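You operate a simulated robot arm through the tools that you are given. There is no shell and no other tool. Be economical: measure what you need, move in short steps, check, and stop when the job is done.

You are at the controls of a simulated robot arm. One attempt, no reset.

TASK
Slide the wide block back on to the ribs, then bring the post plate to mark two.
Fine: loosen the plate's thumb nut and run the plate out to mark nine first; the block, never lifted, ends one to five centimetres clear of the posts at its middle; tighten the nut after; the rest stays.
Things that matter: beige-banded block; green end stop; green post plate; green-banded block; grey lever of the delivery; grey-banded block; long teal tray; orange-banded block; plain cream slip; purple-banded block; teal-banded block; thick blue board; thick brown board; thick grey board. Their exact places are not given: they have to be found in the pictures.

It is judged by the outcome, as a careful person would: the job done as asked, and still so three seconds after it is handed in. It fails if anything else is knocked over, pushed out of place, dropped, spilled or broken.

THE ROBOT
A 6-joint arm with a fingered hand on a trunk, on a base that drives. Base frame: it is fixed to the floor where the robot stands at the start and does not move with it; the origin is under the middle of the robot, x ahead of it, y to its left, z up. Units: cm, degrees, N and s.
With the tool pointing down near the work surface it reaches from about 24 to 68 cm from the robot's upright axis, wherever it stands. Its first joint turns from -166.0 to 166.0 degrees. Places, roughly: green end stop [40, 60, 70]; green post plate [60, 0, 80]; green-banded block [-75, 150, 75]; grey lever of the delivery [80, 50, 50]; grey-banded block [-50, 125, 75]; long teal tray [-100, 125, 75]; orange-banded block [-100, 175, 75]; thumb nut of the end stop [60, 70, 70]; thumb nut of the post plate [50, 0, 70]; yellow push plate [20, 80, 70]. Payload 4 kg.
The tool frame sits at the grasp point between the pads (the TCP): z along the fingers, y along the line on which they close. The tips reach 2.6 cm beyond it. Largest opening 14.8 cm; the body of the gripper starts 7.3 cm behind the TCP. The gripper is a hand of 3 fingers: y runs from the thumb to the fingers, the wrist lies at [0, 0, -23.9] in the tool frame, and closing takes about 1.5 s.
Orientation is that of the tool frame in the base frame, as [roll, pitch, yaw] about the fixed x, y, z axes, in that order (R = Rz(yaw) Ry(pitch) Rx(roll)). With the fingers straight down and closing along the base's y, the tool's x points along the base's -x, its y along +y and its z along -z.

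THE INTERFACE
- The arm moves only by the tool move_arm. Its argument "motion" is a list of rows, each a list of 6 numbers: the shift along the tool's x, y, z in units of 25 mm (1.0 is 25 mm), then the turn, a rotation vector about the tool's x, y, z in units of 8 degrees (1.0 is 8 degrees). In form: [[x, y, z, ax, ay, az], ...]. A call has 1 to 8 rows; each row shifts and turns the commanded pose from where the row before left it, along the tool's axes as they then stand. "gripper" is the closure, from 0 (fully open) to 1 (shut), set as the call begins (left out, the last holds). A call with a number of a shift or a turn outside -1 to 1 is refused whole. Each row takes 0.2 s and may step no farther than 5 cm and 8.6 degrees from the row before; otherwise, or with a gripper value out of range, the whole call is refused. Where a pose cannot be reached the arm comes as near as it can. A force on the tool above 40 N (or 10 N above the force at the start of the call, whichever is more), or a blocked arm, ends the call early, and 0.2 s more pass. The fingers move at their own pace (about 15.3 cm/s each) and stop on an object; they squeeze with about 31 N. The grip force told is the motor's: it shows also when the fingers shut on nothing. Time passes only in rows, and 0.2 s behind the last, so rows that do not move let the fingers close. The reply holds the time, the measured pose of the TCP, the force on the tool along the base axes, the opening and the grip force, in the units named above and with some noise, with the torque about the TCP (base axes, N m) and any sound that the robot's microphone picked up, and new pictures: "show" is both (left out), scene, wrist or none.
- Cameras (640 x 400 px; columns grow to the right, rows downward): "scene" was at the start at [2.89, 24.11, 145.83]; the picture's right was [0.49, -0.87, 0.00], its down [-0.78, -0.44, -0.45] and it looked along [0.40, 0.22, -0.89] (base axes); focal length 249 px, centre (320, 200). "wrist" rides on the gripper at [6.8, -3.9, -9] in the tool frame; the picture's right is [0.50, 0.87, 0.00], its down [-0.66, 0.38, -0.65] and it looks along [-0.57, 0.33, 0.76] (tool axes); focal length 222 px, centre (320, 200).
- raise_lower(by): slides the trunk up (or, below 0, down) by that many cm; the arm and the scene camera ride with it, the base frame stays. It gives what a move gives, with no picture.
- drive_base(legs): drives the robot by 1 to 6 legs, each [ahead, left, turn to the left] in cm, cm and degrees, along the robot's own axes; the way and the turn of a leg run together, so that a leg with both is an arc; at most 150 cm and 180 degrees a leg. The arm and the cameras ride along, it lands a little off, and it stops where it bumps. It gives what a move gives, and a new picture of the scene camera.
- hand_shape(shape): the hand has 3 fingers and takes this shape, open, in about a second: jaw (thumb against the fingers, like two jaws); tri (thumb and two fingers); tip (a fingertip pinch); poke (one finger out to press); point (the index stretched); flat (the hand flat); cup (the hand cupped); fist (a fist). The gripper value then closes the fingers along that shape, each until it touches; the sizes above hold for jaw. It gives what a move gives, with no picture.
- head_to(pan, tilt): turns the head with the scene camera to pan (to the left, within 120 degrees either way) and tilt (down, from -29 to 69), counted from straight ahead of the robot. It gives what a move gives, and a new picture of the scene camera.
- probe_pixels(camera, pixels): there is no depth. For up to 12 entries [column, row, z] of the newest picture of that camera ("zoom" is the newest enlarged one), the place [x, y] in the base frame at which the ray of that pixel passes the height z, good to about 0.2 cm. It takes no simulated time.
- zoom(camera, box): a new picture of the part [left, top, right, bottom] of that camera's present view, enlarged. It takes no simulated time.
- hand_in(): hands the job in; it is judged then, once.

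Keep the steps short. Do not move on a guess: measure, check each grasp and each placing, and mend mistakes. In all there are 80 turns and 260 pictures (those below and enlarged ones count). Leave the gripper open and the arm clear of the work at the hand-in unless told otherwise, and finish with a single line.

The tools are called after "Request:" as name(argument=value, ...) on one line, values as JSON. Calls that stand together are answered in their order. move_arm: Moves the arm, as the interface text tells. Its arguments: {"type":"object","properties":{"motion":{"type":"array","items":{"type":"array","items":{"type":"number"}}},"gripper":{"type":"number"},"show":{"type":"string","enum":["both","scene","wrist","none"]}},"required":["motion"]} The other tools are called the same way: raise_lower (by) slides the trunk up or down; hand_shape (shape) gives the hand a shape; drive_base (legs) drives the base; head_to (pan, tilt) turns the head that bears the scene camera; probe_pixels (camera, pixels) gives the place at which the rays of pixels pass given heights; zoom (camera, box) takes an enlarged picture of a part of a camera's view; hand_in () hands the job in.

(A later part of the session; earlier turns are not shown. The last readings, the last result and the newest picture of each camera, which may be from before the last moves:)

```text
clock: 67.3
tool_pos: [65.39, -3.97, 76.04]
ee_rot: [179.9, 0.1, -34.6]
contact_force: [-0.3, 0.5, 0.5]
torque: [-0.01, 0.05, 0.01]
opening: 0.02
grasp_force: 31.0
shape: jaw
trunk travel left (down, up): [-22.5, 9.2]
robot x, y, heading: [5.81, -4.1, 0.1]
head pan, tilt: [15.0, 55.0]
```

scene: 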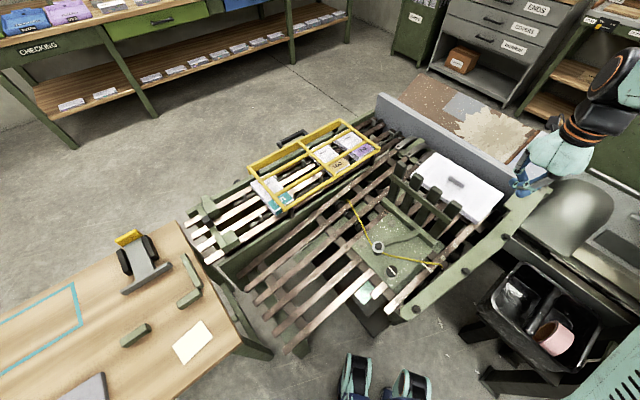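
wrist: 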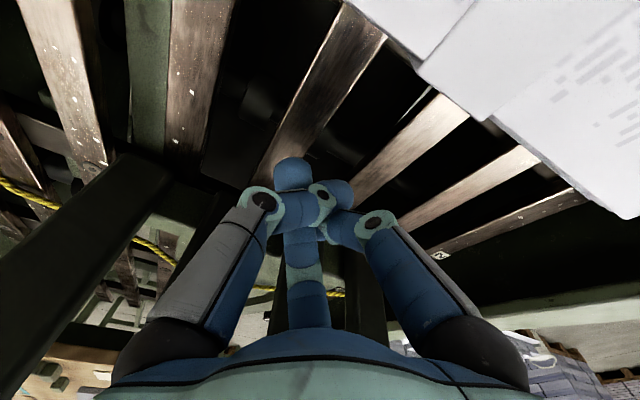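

Push to s≈63.9.

Request:
move_arm(motion=[[0.6, 0, 0, 0, 0, 0], [0.6, 0, 0, 0, 0, 0], [0.6, 0, 0, 0, 0, 0], [0.4, 0, 0, 0, 0, 0], [0.3, 0, 0, 0, 0, 0], [0.3, 0, 0, 0, 0, 0], [0.25, 0, 0, 0, 0, 0], [0.13, 0, 0, 0, 0, 0]], show="wrist")

Request:
zoom(camera="scene", box=[380, 140, 510, 270])

```text
clock: 69.1
tool_pos: [71.71, -8.3, 76.06]
ee_rot: [179.9, 0.0, -34.6]
contact_force: [-3.7, 2.8, 4.6]
torque: [0.03, -0.01, 0.03]
opening: 0.0
grasp_force: 30.7
shape: jaw
trunk travel left (down, up): [-22.5, 9.2]
robot x, y, heading: [5.82, -3.87, -0.2]
head pan, tilt: [15.0, 55.0]
```

wrist: 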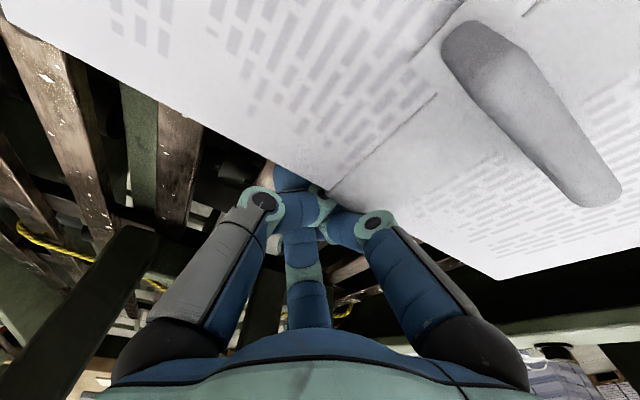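

```text
3.08 times, centred on (445, 205) of scene
```

zoom: 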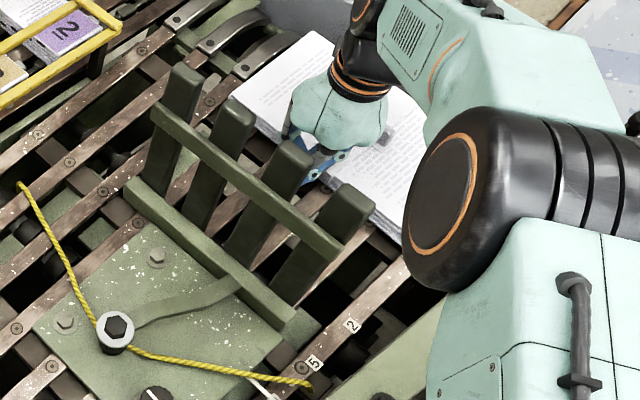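

Request:
probe_pixels(camera="wrist", pixels=[[497, 279, 77], [350, 210, 77], [200, 120, 77], [497, 279, 78], [350, 210, 78], [200, 120, 78]])

Request:
probe_pixels(camera="zoom", pixels=[[317, 31, 78.5], [238, 97, 77.5], [400, 240, 76]])

```text
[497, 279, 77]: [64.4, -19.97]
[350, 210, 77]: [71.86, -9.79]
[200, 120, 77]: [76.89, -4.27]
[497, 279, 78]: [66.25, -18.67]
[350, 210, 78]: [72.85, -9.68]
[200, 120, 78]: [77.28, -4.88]
```

```text
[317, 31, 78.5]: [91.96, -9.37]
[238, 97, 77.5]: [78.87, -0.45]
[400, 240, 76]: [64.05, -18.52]
```

Edge ≈64.6 at the middle. Retreat: back, up, over the posts to above the nut.

Request:
move_arm(motion=[[-1, 0, 0, 0, 0, 0], [-0.7, 0, 0, 0, 0, 0], [0, 0, -1, 0, 0, 0], [0, 0, -1, 0, 0, 0], [0, 0, -1, 0, 0, 0], [0, 0, -1, 0, 0, 0], [0, 0, -1, 0, 0, 0], [0, 0, -1, 0, 0, 0]], show="none")

Request:
move_arm(motion=[[0, 0, -1, 0, 0, 0], [0, 0, -1, 0, 0, 0], [0, 0, -1, 0, 0, 0], [0, 0, -1, 0, 0, 0], [0, 0, -1, 0, 0, 0], [-1, 0.25, 0, 0, 0, 0], [-1, 0.25, 0, 0, 0, 0], [-1, 0.25, 0, 0, 0, 0]], show="none")

Request:
move_arm(motion=[[-1, 0.25, 0, 0, 0, 0], [-1, 0.25, 0, 0, 0, 0], [-1, 0.25, 0, 0, 0, 0], [-1, 0.25, 0, 0, 0, 0], [-1, 0.25, 0, 0, 0, 0], [-1, 0.25, 0, 0, 0, 0], [-1, 0.25, 0, 0, 0, 0], [-0.6, 0.25, 0, 0, 0, 0]], gripper=0.6, show="scene")

Request:
zoom(camera="scene", box=[380, 140, 510, 270])

```text
clock: 70.9
tool_pos: [68.23, -6.08, 91.12]
ee_rot: [179.9, 0.1, -34.6]
contact_force: [-0.3, -0.1, -0.9]
torque: [-0.01, 0.02, 0.0]
opening: 0.0
grasp_force: 30.8
shape: jaw
trunk travel left (down, up): [-22.5, 9.2]
robot x, y, heading: [5.63, -4.27, 0.1]
head pan, tilt: [15.0, 55.0]
```

```text
clock: 72.7
tool_pos: [61.05, -3.14, 103.66]
ee_rot: [180.0, 0.1, -34.6]
contact_force: [-0.4, 0.2, 0.0]
torque: [-0.01, 0.05, 0.02]
opening: 0.01
grasp_force: 31.0
shape: jaw
trunk travel left (down, up): [-22.5, 9.2]
robot x, y, heading: [5.74, -3.89, -0.2]
head pan, tilt: [15.0, 55.0]
```

```text
clock: 74.5
tool_pos: [42.6, 3.42, 103.76]
ee_rot: [179.9, 0.2, -34.6]
contact_force: [0.3, -0.2, 0.0]
torque: [-0.02, -0.03, 0.03]
opening: 5.86
grasp_force: 0.1
shape: jaw
trunk travel left (down, up): [-22.5, 9.2]
robot x, y, heading: [5.92, -3.86, 0.2]
head pan, tilt: [15.0, 55.0]
```

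scene: 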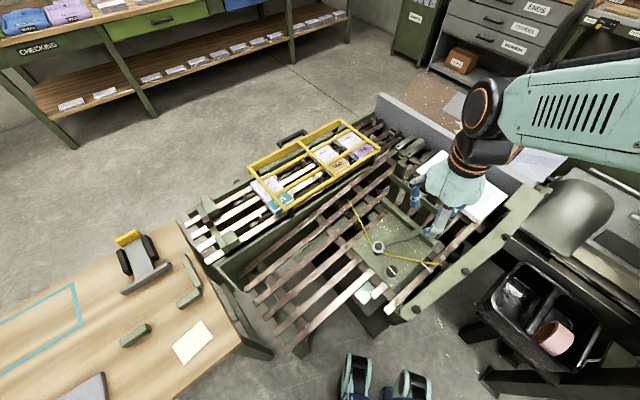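

```text
3.08 times, centred on (445, 205) of scene
```

zoom: 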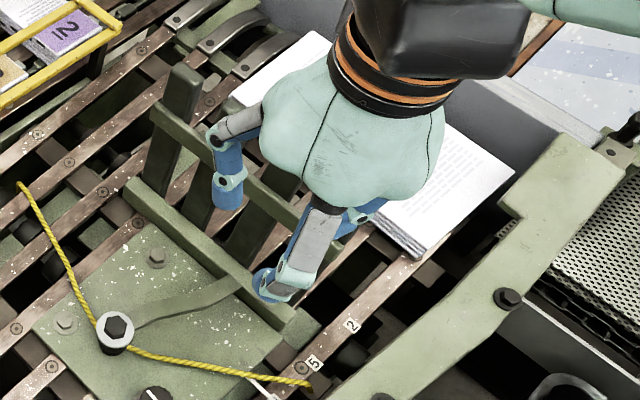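

Block rests well. Turn the wrist back counter-clockwise ~248° to the earlier gripping yaw.

Request:
move_arm(motion=[[0, 0, 0, 0, 0, -1], [0, 0, 0, 0, 0, -1], [0, 0, 0, 0, 0, -1], [0, 0, 0, 0, 0, -1], [0, 0, 0, 0, 0, -1], [0, 0, 0, 0, 0, -1], [0, 0, 0, 0, 0, -1], [0, 0, 0, 0, 0, -1]], show="none")

Request:
move_arm(motion=[[0, 0, 0, 0, 0, -1], [0, 0, 0, 0, 0, -1], [0, 0, 0, 0, 0, -1], [0, 0, 0, 0, 0, -1], [0, 0, 0, 0, 0, -1], [0, 0, 0, 0, 0, -1], [0, 0, 0, 0, 0, -1], [0, 0, 0, 0, 0, -1]], show="none")

Request:
move_arm(motion=[[0, 0, 0, 0, 0, -1], [0, 0, 0, 0, 0, -1], [0, 0, 0, 0, 0, -1], [0, 0, 0, 0, 0, -1], [0, 0, 0, 0, 0, -1], [0, 0, 0, 0, 0, -1], [0, 0, 0, 0, 0, -1], [0, 0, 0, 0, 0, -1]], show="none")

Request:
move_arm(motion=[[0, 0, 0, 0, 0, -1], [0, 0, 0, 0, 0, -1], [0, 0, 0, 0, 0, -1], [0, 0, 0, 0, 0, -1], [0, 0, 0, 0, 0, -1], [0, 0, 0, 0, 0, -1], [0, 0, 0, 0, 0, -1]], show="both")

Request:
zoom(camera="scene", box=[345, 190, 445, 290])

```text
clock: 76.3
tool_pos: [42.73, 3.51, 103.67]
ee_rot: [-179.9, 0.0, 29.5]
contact_force: [-0.1, 0.4, 0.0]
torque: [-0.01, 0.01, 0.01]
opening: 5.89
grasp_force: 0.1
shape: jaw
trunk travel left (down, up): [-22.5, 9.2]
robot x, y, heading: [5.57, -4.24, 0.0]
head pan, tilt: [15.0, 55.0]
```

```text
clock: 78.1
tool_pos: [42.73, 3.46, 103.58]
ee_rot: [-179.7, -0.1, 93.6]
contact_force: [-1.1, -0.1, -0.2]
torque: [-0.03, 0.0, -0.05]
opening: 5.88
grasp_force: 0.0
shape: jaw
trunk travel left (down, up): [-22.5, 9.2]
robot x, y, heading: [5.86, -4.38, 0.1]
head pan, tilt: [15.0, 55.0]
```

```text
clock: 79.9
tool_pos: [42.7, 3.41, 103.61]
ee_rot: [-179.9, -0.1, 157.5]
contact_force: [-1.0, 0.0, 0.0]
torque: [0.03, 0.01, 0.01]
opening: 5.85
grasp_force: 0.1
shape: jaw
trunk travel left (down, up): [-22.5, 9.2]
robot x, y, heading: [5.86, -3.63, -0.0]
head pan, tilt: [15.0, 55.0]
```

```text
clock: 81.5
tool_pos: [42.68, 3.36, 103.62]
ee_rot: [179.9, -0.1, -146.5]
contact_force: [0.6, -0.1, -0.6]
torque: [-0.04, 0.03, -0.01]
opening: 5.87
grasp_force: 0.1
shape: jaw
trunk travel left (down, up): [-22.5, 9.2]
robot x, y, heading: [6.03, -3.96, 0.2]
head pan, tilt: [15.0, 55.0]
```

scene: 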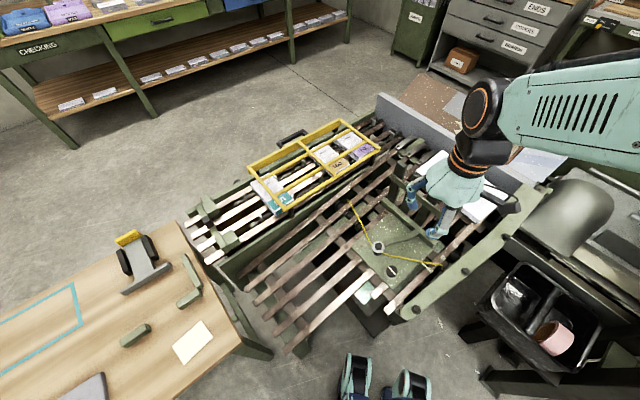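
wrist: 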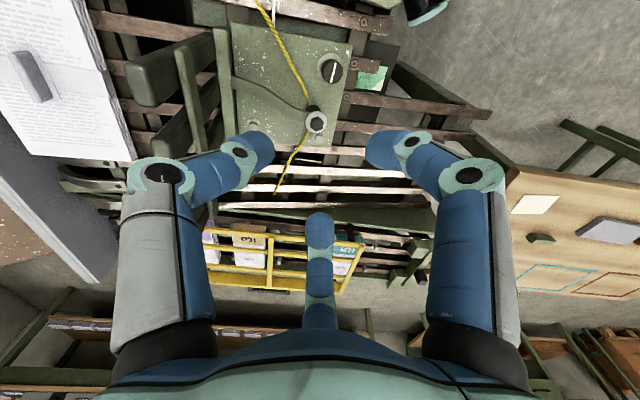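

```text
4.00 times, centred on (395, 240) of scene
```

zoom: 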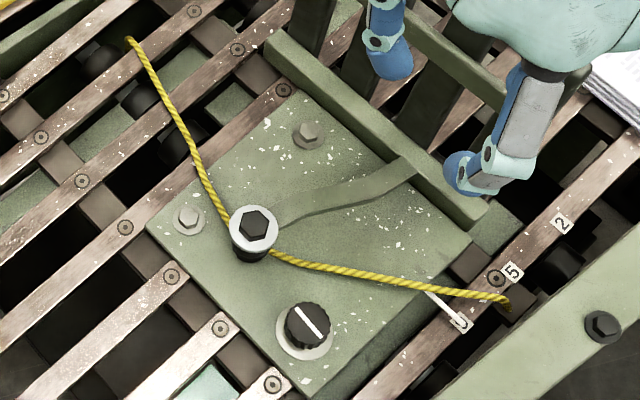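

Request:
probe_pixels(camera="zoom", pixels=[[309, 325, 73.5], [463, 324, 71], [512, 271, 71], [563, 223, 71]])

Request:
probe_pixels(camera="wrist", pixels=[[332, 72, 73.5]])

```text
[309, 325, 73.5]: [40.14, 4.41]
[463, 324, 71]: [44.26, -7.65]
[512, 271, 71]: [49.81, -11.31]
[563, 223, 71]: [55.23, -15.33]
```

```text
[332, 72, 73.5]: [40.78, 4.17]
```

Nut at ≈(40.4,4.4). Descend and grip it.

Request:
move_arm(motion=[[0.52, 0.85, 0, 0, 0, 0], [0, 0, 1, 0, 0, 0], [0, 0, 1, 0, 0, 0], [0, 0, 1, 0, 0, 0], [0, 0, 1, 0, 0, 0], [0, 0, 1, 0, 0, 0], [0, 0, 1, 0, 0, 0], [0, 0, 1, 0, 0, 0]], show="none")

Request:
move_arm(motion=[[0, 0, 1, 0, 0, 0], [0, 0, 1, 0, 0, 0], [0, 0, 1, 0, 0, 0]], show="wrist")

```text
clock: 83.3
tool_pos: [40.33, 4.44, 86.11]
ee_rot: [179.9, -0.1, -146.6]
contact_force: [0.4, -0.1, -0.4]
torque: [0.0, 0.02, -0.01]
opening: 5.88
grasp_force: 0.0
shape: jaw
trunk travel left (down, up): [-22.5, 9.2]
robot x, y, heading: [5.76, -3.99, -0.1]
head pan, tilt: [15.0, 55.0]
```

```text
clock: 84.1
tool_pos: [40.41, 4.48, 78.57]
ee_rot: [179.9, -0.1, -146.6]
contact_force: [-0.4, -0.1, 1.8]
torque: [0.02, 0.03, -0.01]
opening: 5.87
grasp_force: 0.0
shape: jaw
trunk travel left (down, up): [-22.5, 9.2]
robot x, y, heading: [5.84, -4.12, -0.2]
head pan, tilt: [15.0, 55.0]
```

wrist: 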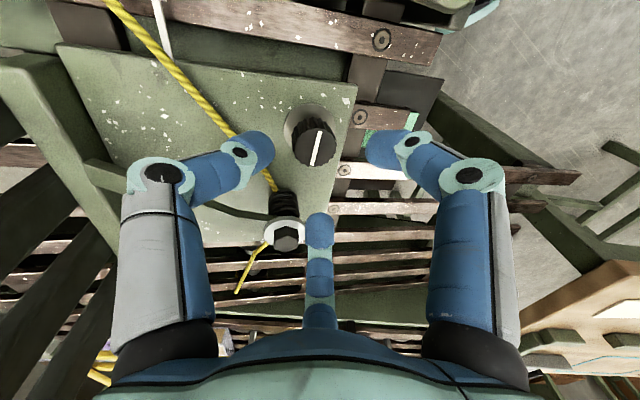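

Request:
move_arm(motion=[[0, 0, 1, 0, 0, 0], [0, 0, 0.5, 0, 0, 0]], show="none")

Request:
move_arm(motion=[[0, 0, 0, 0, 0, 0], [0, 0, 0, 0, 0, 0], [0, 0, 0, 0, 0, 0], [0, 0, 0, 0, 0, 0], [0, 0, 0, 0, 0, 0], [0, 0, 0, 0, 0, 0]], gripper=1, show="none")

Request:
move_arm(motion=[[-0.11, -0.28, 0, 0, 0, 0], [-0.11, -0.28, 0, 0, 0, 0], [-0.11, -0.28, 0, 0, 0, 0], [-0.11, -0.28, 0, 0, 0, 0], [-0.11, -0.28, 0, 0, 0, 0], [-0.11, -0.28, 0, 0, 0, 0], [-0.11, -0.28, 0, 0, 0, 0], [-0.11, -0.28, 0, 0, 0, 0]], show="both")

```text
clock: 84.7
tool_pos: [40.28, 4.52, 74.82]
ee_rot: [179.8, -0.1, -146.6]
contact_force: [0.4, 0.3, -0.4]
torque: [-0.02, -0.03, -0.02]
opening: 5.89
grasp_force: 0.0
shape: jaw
trunk travel left (down, up): [-22.5, 9.2]
robot x, y, heading: [5.97, -4.0, 0.1]
head pan, tilt: [15.0, 55.0]
```

```text
clock: 86.1
tool_pos: [40.31, 4.47, 74.81]
ee_rot: [179.9, -0.1, -146.6]
contact_force: [0.2, 1.5, 10.5]
torque: [0.27, 0.19, -0.02]
opening: 2.83
grasp_force: 31.0
shape: jaw
trunk travel left (down, up): [-22.5, 9.2]
robot x, y, heading: [5.41, -3.89, 0.1]
head pan, tilt: [15.0, 55.0]
```

```text
clock: 86.6
tool_pos: [41.11, 3.85, 75.13]
ee_rot: [179.9, 0.0, -146.6]
contact_force: [-7.5, 1.2, 29.2]
torque: [0.38, 0.52, 0.02]
opening: 2.77
grasp_force: 31.1
shape: jaw
trunk travel left (down, up): [-22.5, 9.2]
robot x, y, heading: [5.81, -4.13, -0.0]
head pan, tilt: [15.0, 55.0]
stopped in row 2: the force on the tool passed its limit at 43 N (the readings are from after the stop); the commanded pose is now the measured one
```

scene: 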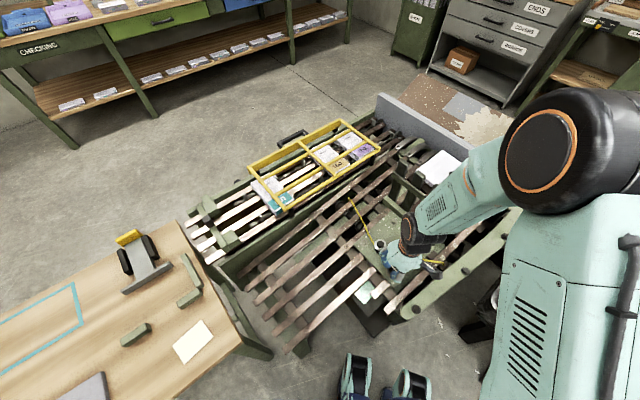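
wrist: 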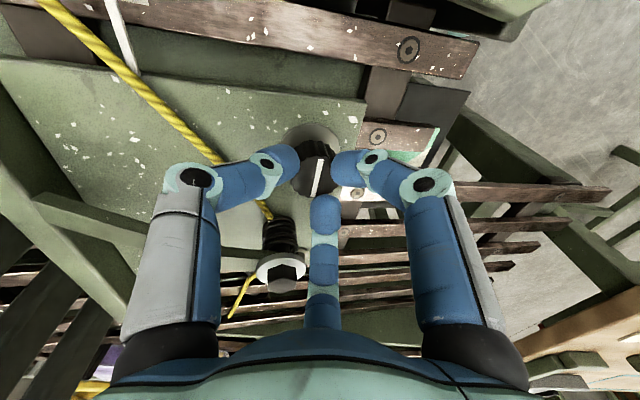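

Squeezing the nut strains vertically. I ease the grip so the fingers merely cage the nut and push with them.

Request:
move_arm(motion=[[0, 0, 0, 0, 0, 0], [0, 0, 0, 0, 0, 0], [0, 0, 0.1, 0, 0, 0], [-0.11, -0.28, 0, 0, 0, 0], [-0.11, -0.28, 0, 0, 0, 0], [-0.11, -0.28, 0, 0, 0, 0], [-0.11, -0.28, 0, 0, 0, 0], [-0.11, -0.28, 0, 0, 0, 0]], gripper=0.79, show="wrist")

```text
clock: 88.4
tool_pos: [44.4, 1.66, 74.56]
ee_rot: [179.8, -0.2, -146.8]
contact_force: [-4.5, 0.2, -0.2]
torque: [0.03, 0.08, -0.02]
opening: 3.25
grasp_force: 0.0
shape: jaw
trunk travel left (down, up): [-22.5, 9.2]
robot x, y, heading: [5.85, -4.24, 0.0]
head pan, tilt: [15.0, 55.0]
```

wrist: 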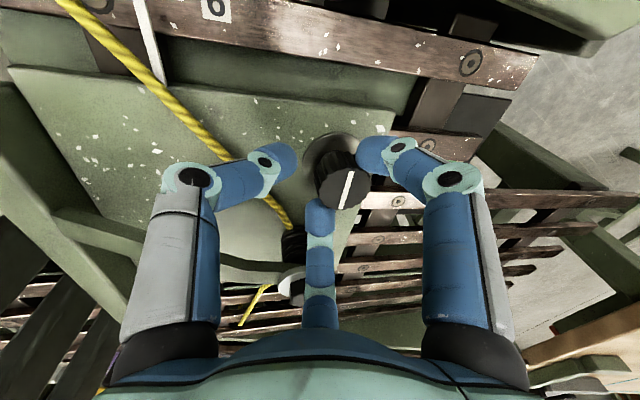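

It slides easily now. Continue 6 cm.

Request:
move_arm(motion=[[-0.11, -0.28, 0, 0, 0, 0], [-0.11, -0.28, 0, 0, 0, 0], [-0.11, -0.28, 0, 0, 0, 0], [-0.11, -0.28, 0, 0, 0, 0], [-0.11, -0.28, 0, 0, 0, 0], [-0.11, -0.28, 0, 0, 0, 0], [-0.11, -0.28, 0, 0, 0, 0], [-0.11, -0.28, 0, 0, 0, 0]], show="both")

Request:
zoom(camera="wrist", box=[0, 0, 320, 200])

Request:
zoom(camera="scene", box=[360, 160, 480, 280])

```text
clock: 90.2
tool_pos: [49.22, -1.6, 74.67]
ee_rot: [179.9, -0.3, -146.6]
contact_force: [0.9, -0.3, -0.1]
torque: [-0.05, -0.02, -0.02]
opening: 3.12
grasp_force: 0.0
shape: jaw
trunk travel left (down, up): [-22.5, 9.2]
robot x, y, heading: [5.73, -3.92, 0.3]
head pan, tilt: [15.0, 55.0]
```

scene: 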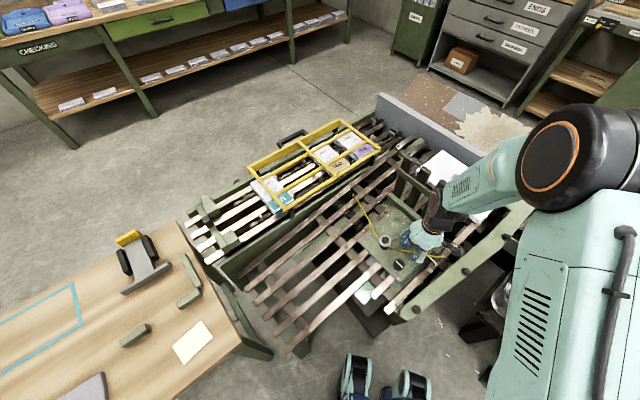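
wrist: 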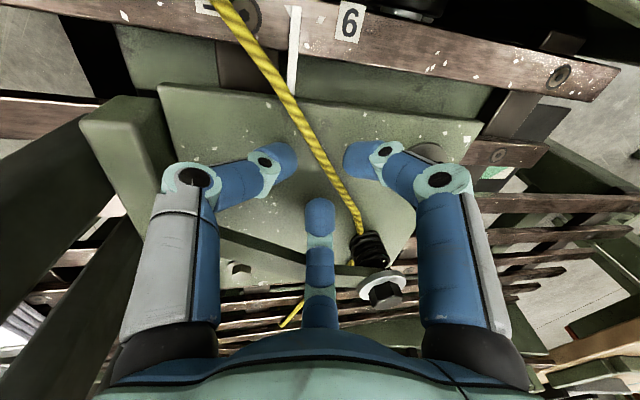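

```text
2.00 times, centred on (160, 100) of wrist
```

zoom: 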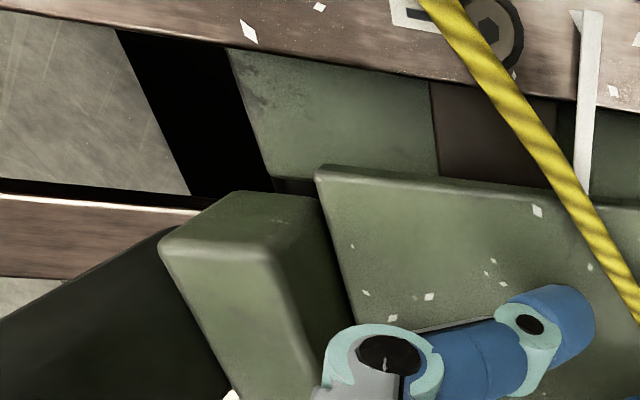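

```text
3.33 times, centred on (420, 220) of scene
```

zoom: 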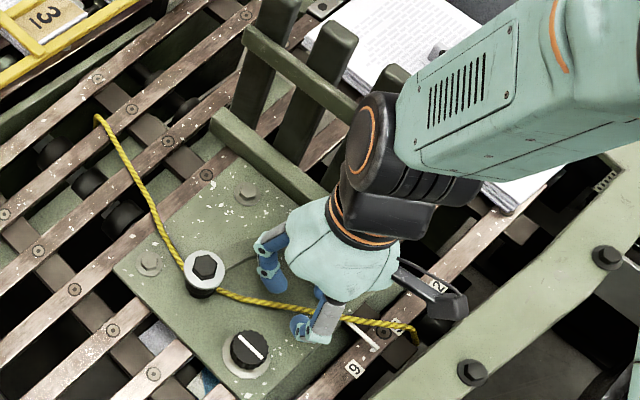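

The nut slipped out of the loose cage. I open, rise, and look where it is now.

Request:
move_arm(motion=[[0, 0, -1, 0, 0, 0], [0, 0, -1, 0, 0, 0], [0, 0, -1, 0, 0, 0], [0.5, 1, -1, 0, 0, 0]], gripper=0.6, show="both")

Request:
zoom(camera="scene", box=[360, 190, 460, 290])

```text
clock: 91.2
tool_pos: [46.83, -0.34, 84.71]
ee_rot: [180.0, -0.1, -146.6]
contact_force: [-0.1, 0.7, 0.1]
torque: [0.02, -0.03, 0.02]
opening: 5.9
grasp_force: 0.0
shape: jaw
trunk travel left (down, up): [-22.5, 9.2]
robot x, y, heading: [5.97, -4.08, -0.2]
head pan, tilt: [15.0, 55.0]
```

scene: 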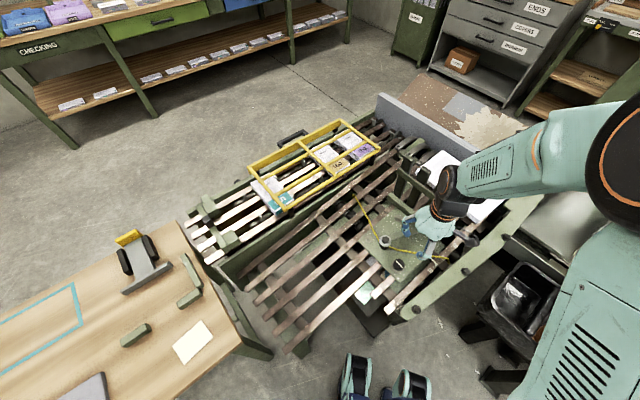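
wrist: 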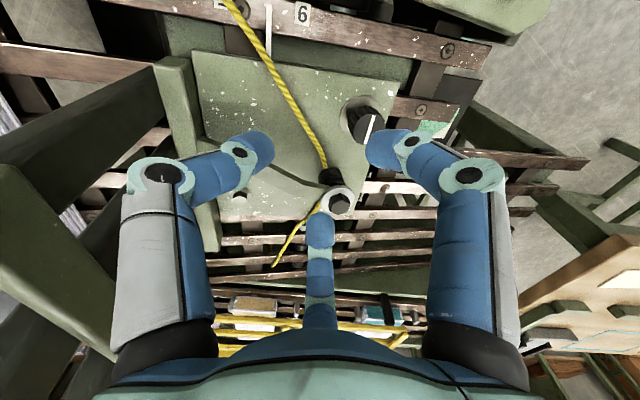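

```text
4.00 times, centred on (410, 240) of scene
```

zoom: 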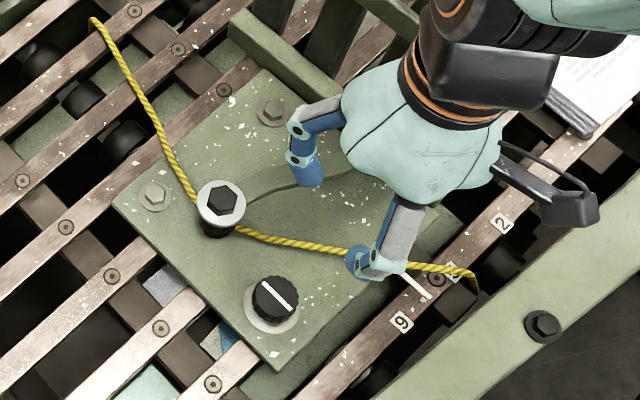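

Request:
probe_pixels(camera="zoom", pixels=[[275, 298, 73.5], [402, 321, 71], [428, 298, 71], [501, 223, 71], [219, 202, 76.2]])

Request:
probe_pixels(camera="wrist", pixels=[[366, 124, 73.5]])

```text
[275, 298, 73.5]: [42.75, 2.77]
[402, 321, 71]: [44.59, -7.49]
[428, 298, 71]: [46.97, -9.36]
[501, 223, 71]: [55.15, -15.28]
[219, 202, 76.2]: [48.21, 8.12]
```

```text
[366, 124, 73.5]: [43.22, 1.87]
```

Nut ≈(42.95,2.4). Regrip with a moderate closure (0.86).

Request:
move_arm(motion=[[0.35, 0.88, 0, 0, 0, 0], [0.34, 0.88, 0, 0, 0, 0], [0, 0, 1, 0, 0, 0], [0, 0, 1, 0, 0, 0], [0, 0, 1, 0, 0, 0], [0, 0, 1, 0, 0, 0]], show="none")

Request:
move_arm(motion=[[0, 0, 0, 0, 0, 0], [0, 0, 0, 0, 0, 0], [0, 0, 0, 0, 0, 0], [0, 0, 0, 0, 0, 0]], gripper=0.86, show="wrist")

Request:
move_arm(motion=[[-0.08, -0.18, 0, 0, 0, 0], [-0.08, -0.18, 0, 0, 0, 0], [-0.08, -0.18, 0, 0, 0, 0], [-0.08, -0.18, 0, 0, 0, 0], [-0.08, -0.18, 0, 0, 0, 0], [-0.08, -0.18, 0, 0, 0, 0]], show="wrist")

```text
clock: 92.6
tool_pos: [43.08, 2.43, 74.56]
ee_rot: [180.0, 0.0, -146.6]
contact_force: [0.1, 0.8, 0.2]
torque: [-0.02, -0.03, -0.01]
opening: 5.9
grasp_force: 0.1
shape: jaw
trunk travel left (down, up): [-22.5, 9.2]
robot x, y, heading: [6.36, -3.7, 0.1]
head pan, tilt: [15.0, 55.0]
```

```text
clock: 93.6
tool_pos: [42.97, 2.39, 74.55]
ee_rot: [179.9, -0.1, -146.7]
contact_force: [0.9, -0.8, -8.8]
torque: [-0.1, -0.08, -0.02]
opening: 2.77
grasp_force: 30.7
shape: jaw
trunk travel left (down, up): [-22.5, 9.2]
robot x, y, heading: [6.11, -3.71, 0.1]
head pan, tilt: [15.0, 55.0]
```

wrist: 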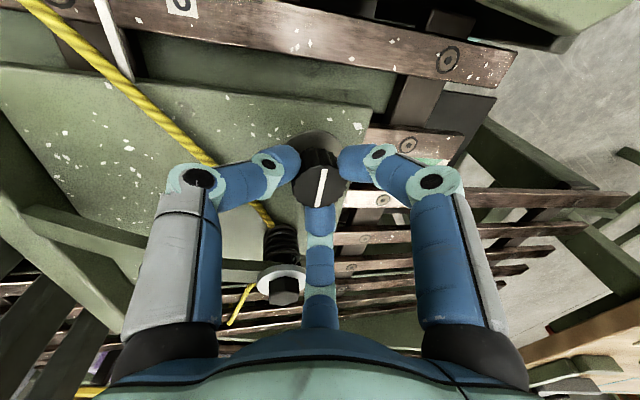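

```text
clock: 95.0
tool_pos: [45.28, 0.8, 74.81]
ee_rot: [179.9, -0.1, -146.6]
contact_force: [-16.1, -1.7, 27.8]
torque: [0.01, 0.31, -0.13]
opening: 2.85
grasp_force: 31.5
shape: jaw
trunk travel left (down, up): [-22.5, 9.2]
robot x, y, heading: [5.77, -4.2, 0.1]
head pan, tilt: [15.0, 55.0]
```

wrist: 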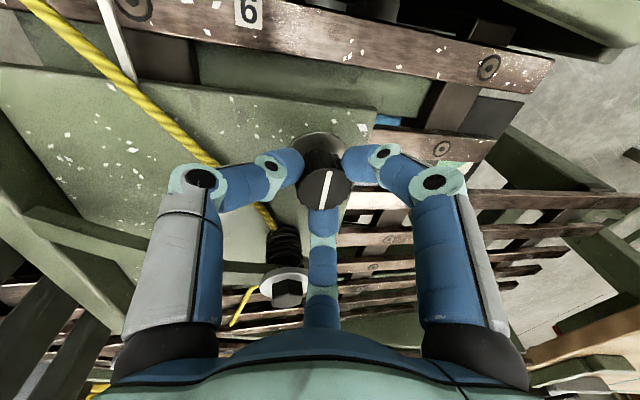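

Plate follows (2.8 cm). Ease up 2 mm and continue.

Request:
move_arm(motion=[[0, 0, -0.1, 0, 0, 0], [-0.08, -0.18, 0, 0, 0, 0], [-0.08, -0.18, 0, 0, 0, 0], [-0.08, -0.18, 0, 0, 0, 0], [-0.08, -0.18, 0, 0, 0, 0], [-0.08, -0.18, 0, 0, 0, 0], [-0.08, -0.18, 0, 0, 0, 0], [-0.08, -0.18, 0, 0, 0, 0]], show="none")

Request:
move_arm(motion=[[-0.08, -0.18, 0, 0, 0, 0], [-0.08, -0.18, 0, 0, 0, 0], [-0.08, -0.18, 0, 0, 0, 0], [-0.08, -0.18, 0, 0, 0, 0], [0, 0, 0, 0, 0, 0]], show="both")

Request:
zoom(camera="scene", box=[370, 160, 480, 270])

```text
clock: 96.4
tool_pos: [47.12, -0.58, 75.09]
ee_rot: [179.9, -0.2, -146.6]
contact_force: [-14.5, -3.5, 31.7]
torque: [-0.07, 0.29, -0.2]
opening: 2.92
grasp_force: 30.9
shape: jaw
trunk travel left (down, up): [-22.5, 9.2]
robot x, y, heading: [5.77, -3.82, -0.3]
head pan, tilt: [15.0, 55.0]
stopped in row 6: the force on the tool passed its limit at 43 N (the readings are from after the stop); the commanded pose is now the measured one
```

```text
clock: 97.0
tool_pos: [47.77, -0.89, 75.25]
ee_rot: [179.9, -0.2, -146.7]
contact_force: [-14.2, -2.9, 34.4]
torque: [0.0, 0.33, -0.2]
opening: 3.01
grasp_force: 31.1
shape: jaw
trunk travel left (down, up): [-22.5, 9.2]
robot x, y, heading: [5.69, -4.11, 0.0]
head pan, tilt: [15.0, 55.0]
stopped in row 2: the force on the tool passed its limit at 46 N (the readings are from after the stop); the commanded pose is now the measured one
```

scene: 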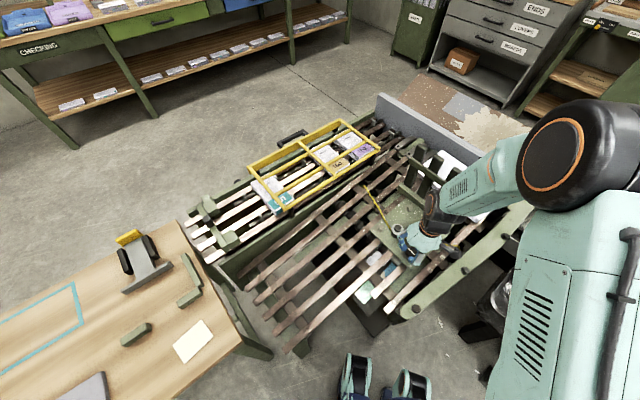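
wrist: 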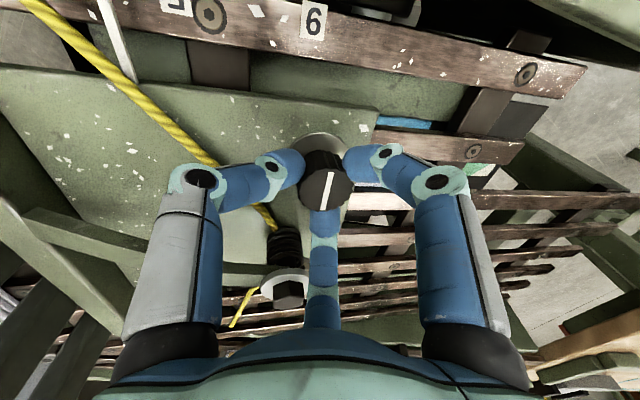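

```text
3.64 times, centred on (425, 215) of scene
```

zoom: 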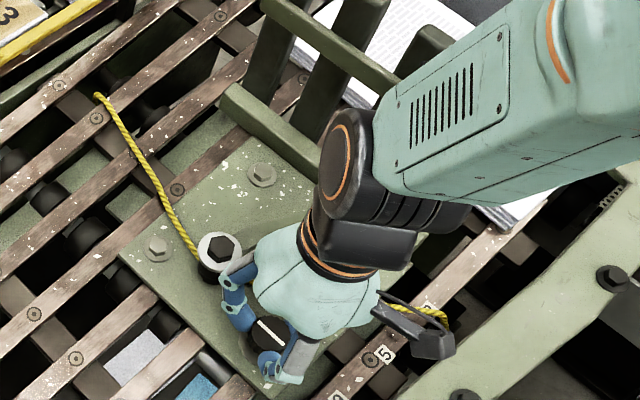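

~5.8 cm done since the regrip. Reset the grip and continue.

Request:
move_arm(motion=[[0, 0, 0, 0, 0, 0], [0, 0, 0, 0, 0, 0], [0, 0, 0, 0, 0, 0], [0, 0, 0.24, 0, 0, 0]], gripper=0.65, show="wrist")

Request:
move_arm(motion=[[0, 0, 0, 0, 0, 0], [0, 0, 0, 0, 0, 0], [0, 0, 0, 0, 0, 0], [0, 0, 0, 0, 0, 0]], gripper=0.86, show="none")

Request:
move_arm(motion=[[-0.08, -0.18, 0, 0, 0, 0], [-0.08, -0.18, 0, 0, 0, 0], [-0.08, -0.18, 0, 0, 0, 0], [-0.08, -0.18, 0, 0, 0, 0], [-0.08, -0.18, 0, 0, 0, 0]], show="wrist")

```text
clock: 98.0
tool_pos: [48.0, -0.86, 74.42]
ee_rot: [179.8, -0.2, -146.5]
contact_force: [-0.2, -0.1, 0.3]
torque: [-0.03, 0.0, -0.03]
opening: 5.15
grasp_force: 0.1
shape: jaw
trunk travel left (down, up): [-22.5, 9.2]
robot x, y, heading: [5.47, -4.09, -0.1]
head pan, tilt: [15.0, 55.0]
```

wrist: 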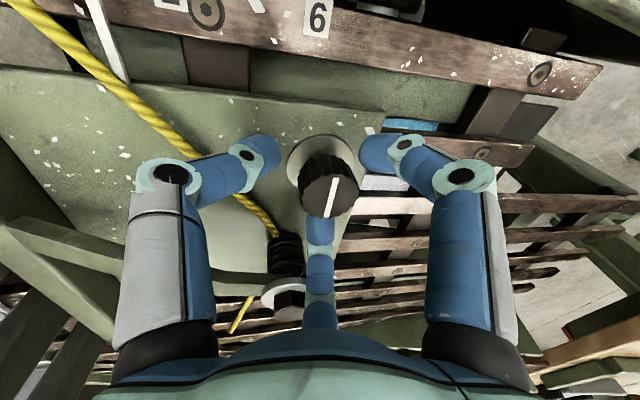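

```text
clock: 99.0
tool_pos: [48.06, -0.84, 74.44]
ee_rot: [179.8, -0.3, -146.7]
contact_force: [-2.1, 1.6, -11.1]
torque: [0.06, 0.04, -0.01]
opening: 2.49
grasp_force: 30.8
shape: jaw
trunk travel left (down, up): [-22.5, 9.2]
robot x, y, heading: [5.74, -4.07, -0.3]
head pan, tilt: [15.0, 55.0]
```

```text
clock: 100.2
tool_pos: [49.96, -2.15, 74.57]
ee_rot: [179.9, -0.1, -146.6]
contact_force: [-12.7, 0.7, 22.2]
torque: [0.18, 0.45, -0.09]
opening: 2.59
grasp_force: 30.6
shape: jaw
trunk travel left (down, up): [-22.5, 9.2]
robot x, y, heading: [5.72, -4.22, -0.0]
head pan, tilt: [15.0, 55.0]
```

wrist: 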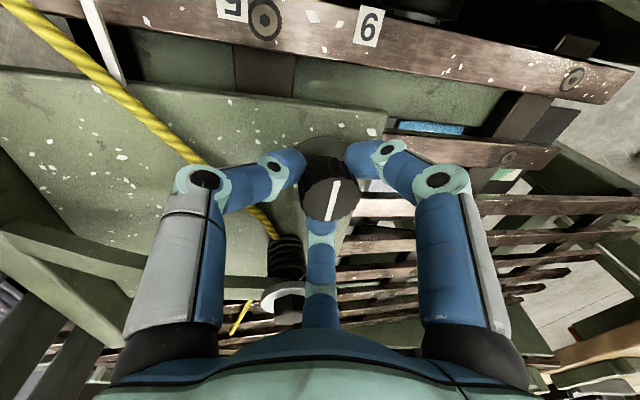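

Request:
move_arm(motion=[[-0.07, -0.16, -0.03, 0, 0, 0], [-0.07, -0.16, -0.03, 0, 0, 0], [-0.07, -0.16, -0.03, 0, 0, 0], [-0.07, -0.16, 0, 0, 0, 0]], show="none")

Request:
move_arm(motion=[[0, 0, 0, 0, 0, 0], [0, 0, 0, 0, 0, 0], [0, 0, 0, 0, 0, 0], [0, 0, -1, 0, 0, 0], [0, 0, -1, 0, 0, 0], [0, 0, -1, 0, 0, 0], [0, 0, -1, 0, 0, 0], [0, 0, -1, 0, 0, 0]], gripper=0.6, show="both")

Request:
zoom(camera="wrist", box=[100, 0, 380, 180])

Request:
zoom(camera="scene", box=[370, 160, 480, 270])

```text
clock: 101.2
tool_pos: [51.24, -3.12, 74.87]
ee_rot: [179.9, -0.3, -146.6]
contact_force: [-20.9, 3.2, 24.0]
torque: [0.29, 0.67, -0.18]
opening: 2.65
grasp_force: 31.0
shape: jaw
trunk travel left (down, up): [-22.5, 9.2]
robot x, y, heading: [5.91, -3.99, -0.0]
head pan, tilt: [15.0, 55.0]
```

```text
clock: 103.0
tool_pos: [51.66, -3.05, 87.21]
ee_rot: [180.0, -0.2, -146.7]
contact_force: [-0.3, 0.4, 0.3]
torque: [0.0, 0.01, -0.03]
opening: 5.87
grasp_force: 0.0
shape: jaw
trunk travel left (down, up): [-22.5, 9.2]
robot x, y, heading: [5.65, -3.92, -0.1]
head pan, tilt: [15.0, 55.0]
```

scene: 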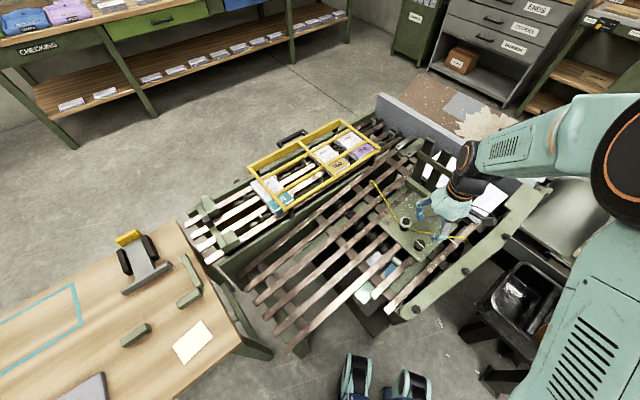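
wrist: 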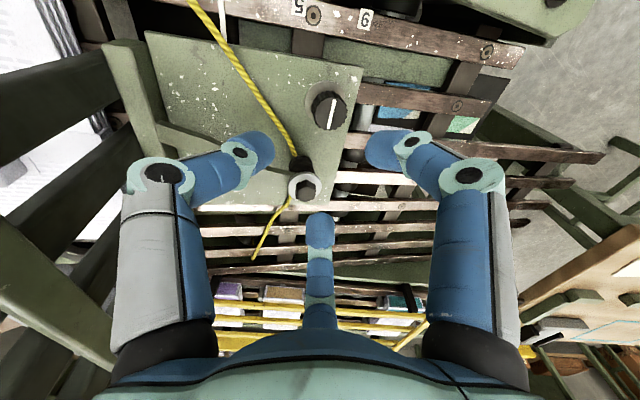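

```text
2.22 times, centred on (240, 90) of wrist
```

zoom: 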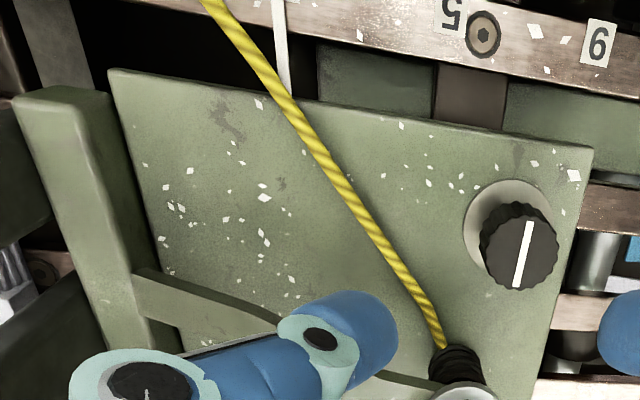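

```text
3.64 times, centred on (425, 215) of scene
```

zoom: 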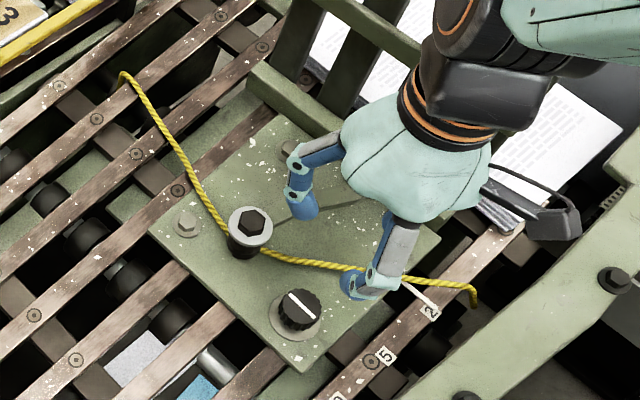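

The pointer looks to be at mark 2. Zoom closer.

Request:
zoom(camera="scene", box=[430, 225, 465, 255])

Request:
probe_pixels(camera="scene", pixels=[[419.3, 244.5, 73.5], [455, 245.5, 71], [456, 246, 71]])

Request:
probe_pixels(camera="wrist", pixels=[[329, 110, 73.5]])

```text
13.33 times, centred on (448, 240) of scene
```

zoom: 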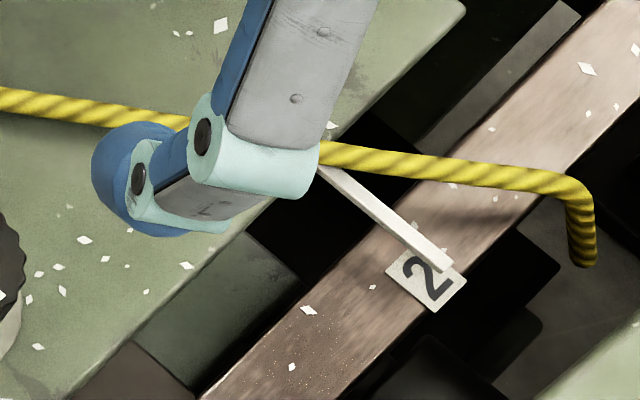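

```text
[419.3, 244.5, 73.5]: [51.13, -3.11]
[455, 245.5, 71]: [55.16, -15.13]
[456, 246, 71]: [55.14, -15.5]
```

```text
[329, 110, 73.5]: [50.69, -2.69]
```

Nearly exact. I check with the wrist camera from a parallax-free position.

Request:
move_arm(motion=[[0, 0, -1, 0, 0, 0], [0, 0, -1, 0, 0, 0], [0.49, -0.93, 0, 0, 0, 0], [0.49, -0.93, 0, 0, 0, 0], [0.49, -0.93, 0, 0, 0, 0], [0.49, -0.93, 0, 0, 0, 0], [0.49, -0.93, 0, 0, 0, 0]], show="both")

Request:
zoom(camera="wrist", box=[240, 60, 400, 160])

Request:
zoom(camera="scene", box=[390, 140, 500, 250])

```text
clock: 104.6
tool_pos: [52.94, -16.36, 92.13]
ee_rot: [179.9, -0.2, -146.6]
contact_force: [0.1, 0.1, -0.4]
torque: [0.03, -0.01, 0.03]
opening: 5.89
grasp_force: 0.0
shape: jaw
trunk travel left (down, up): [-22.5, 9.2]
robot x, y, heading: [5.74, -3.87, -0.3]
head pan, tilt: [15.0, 55.0]
```

scene: 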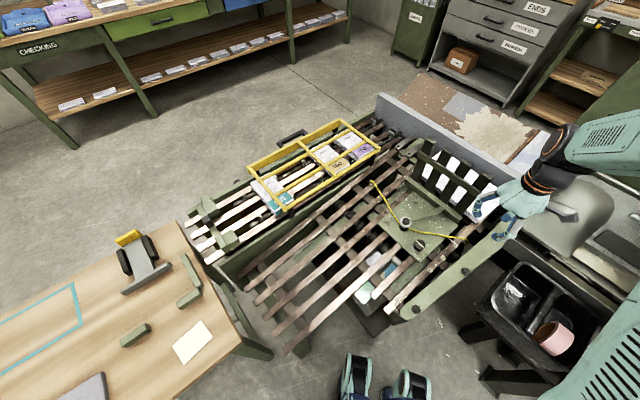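
wrist: 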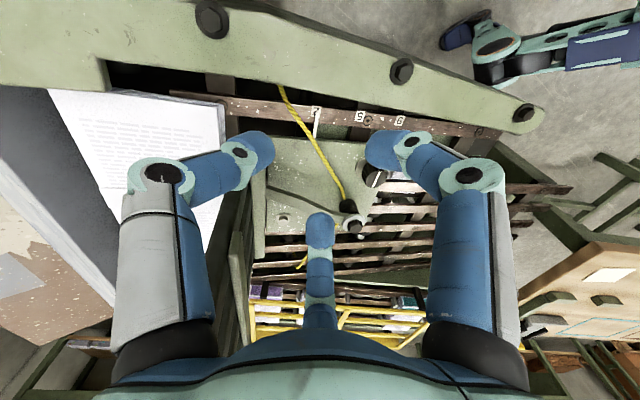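

```text
4.00 times, centred on (320, 110) of wrist
```

zoom: 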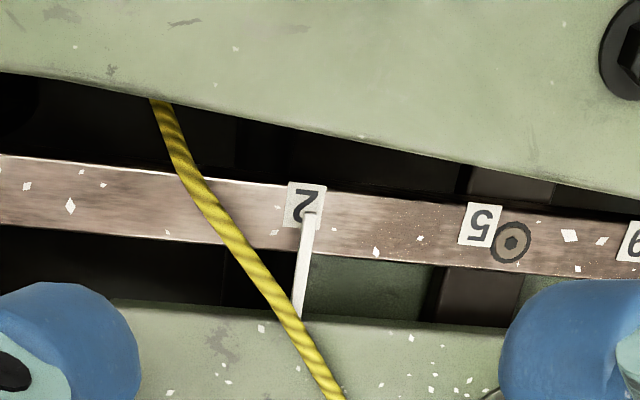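

```text
3.64 times, centred on (445, 195) of scene
```

zoom: 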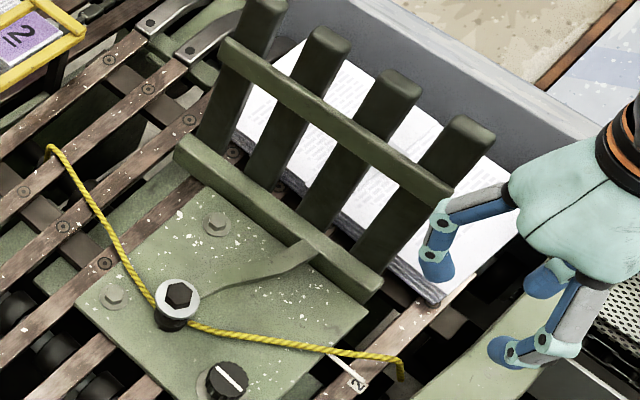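

The pointer is on mark 2. Check the gap between posts and block.

Request:
probe_pixels(camera="zoom", pixels=[[440, 298, 76], [236, 130, 77.5], [345, 215, 77.5], [513, 180, 78.5], [385, 275, 74.5], [178, 143, 74.5]])

Request:
zoom(camera="scene", box=[425, 165, 485, 225])

```text
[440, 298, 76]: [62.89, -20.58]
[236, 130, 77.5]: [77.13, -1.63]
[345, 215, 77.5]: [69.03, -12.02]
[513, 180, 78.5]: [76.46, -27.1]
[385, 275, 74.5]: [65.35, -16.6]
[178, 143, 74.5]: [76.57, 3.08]
```

```text
6.67 times, centred on (455, 195) of scene
```

zoom: 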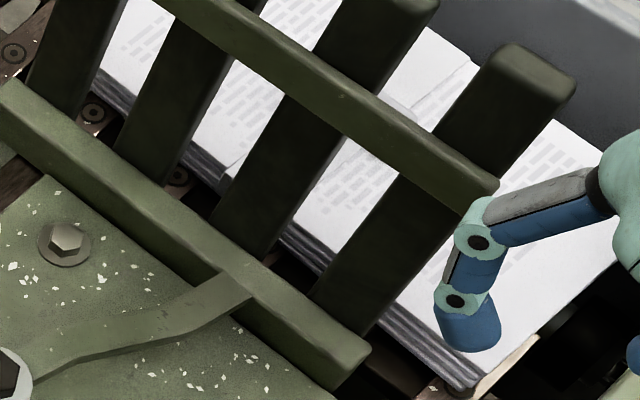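

Request:
probe_pixels(camera="zoom", pixels=[[370, 350, 74.5], [340, 385, 74.5], [5, 82, 74.5], [440, 390, 73], [470, 388, 76], [395, 303, 77.5], [90, 73, 77.5], [90, 73, 78.5]])

Request:
zoom(camera="wrist", box=[160, 70, 320, 270])

```text
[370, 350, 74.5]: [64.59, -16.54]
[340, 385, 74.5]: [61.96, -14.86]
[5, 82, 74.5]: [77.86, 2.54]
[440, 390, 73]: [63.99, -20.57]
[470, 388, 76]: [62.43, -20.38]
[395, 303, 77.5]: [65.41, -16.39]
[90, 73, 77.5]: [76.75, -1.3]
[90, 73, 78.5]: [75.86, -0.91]
```

```text
2.00 times, centred on (240, 170) of wrist
```

zoom: 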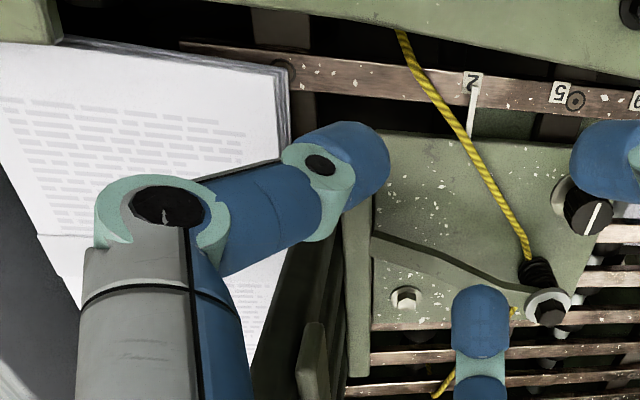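

I need a better look at the gap: shift the wrist camera along +s, higher.

Request:
move_arm(motion=[[0, 0, -1, 0, 0, 0], [0, 0, -1, 0, 0, 0], [-0.3, -0.76, 0, 0, 0, 0], [-0.3, -0.76, 0, 0, 0, 0], [-0.3, -0.76, 0, 0, 0, 0], [-0.3, -0.76, 0, 0, 0, 0]], show="wrist")

Request:
zoom(camera="wrist", box=[240, 70, 400, 190])

```text
clock: 106.0
tool_pos: [59.88, -20.96, 97.1]
ee_rot: [179.8, -0.3, -146.6]
contact_force: [0.3, -0.4, 0.0]
torque: [-0.03, 0.0, 0.03]
opening: 5.88
grasp_force: 0.1
shape: jaw
trunk travel left (down, up): [-22.5, 9.2]
robot x, y, heading: [6.05, -4.06, 0.1]
head pan, tilt: [15.0, 55.0]
```

wrist: 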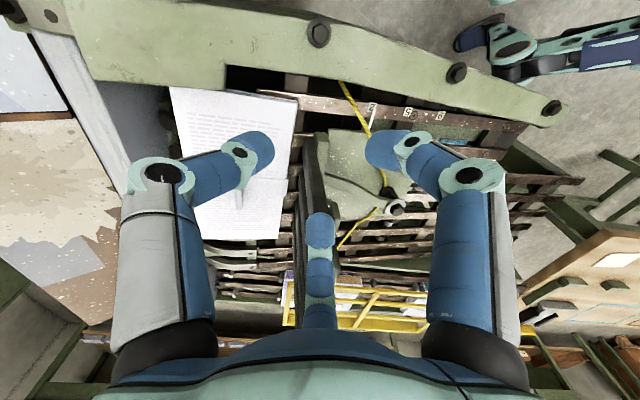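

```text
3.33 times, centred on (320, 130) of wrist
```

zoom: 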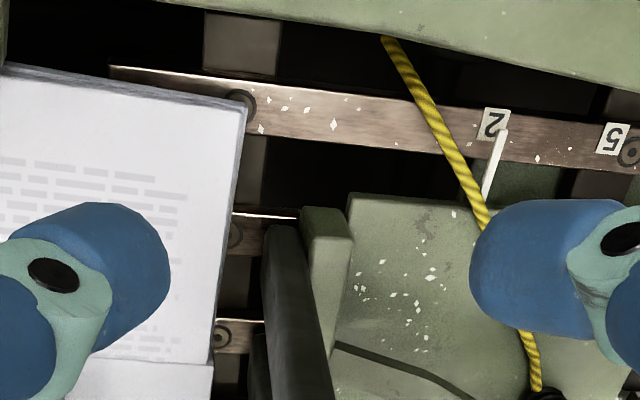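

Request:
probe_pixels(camera="zoom", pixels=[[264, 232, 73], [264, 232, 75], [301, 215, 74.5], [351, 210, 74.5], [243, 115, 77], [211, 362, 77], [211, 362, 78], [243, 115, 76], [494, 125, 71], [503, 132, 72]])

```text
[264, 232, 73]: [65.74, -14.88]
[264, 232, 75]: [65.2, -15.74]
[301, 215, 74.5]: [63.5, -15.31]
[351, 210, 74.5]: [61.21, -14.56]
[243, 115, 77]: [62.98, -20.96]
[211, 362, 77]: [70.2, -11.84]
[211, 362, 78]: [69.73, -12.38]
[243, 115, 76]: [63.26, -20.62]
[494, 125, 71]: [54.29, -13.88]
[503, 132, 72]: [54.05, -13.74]
```

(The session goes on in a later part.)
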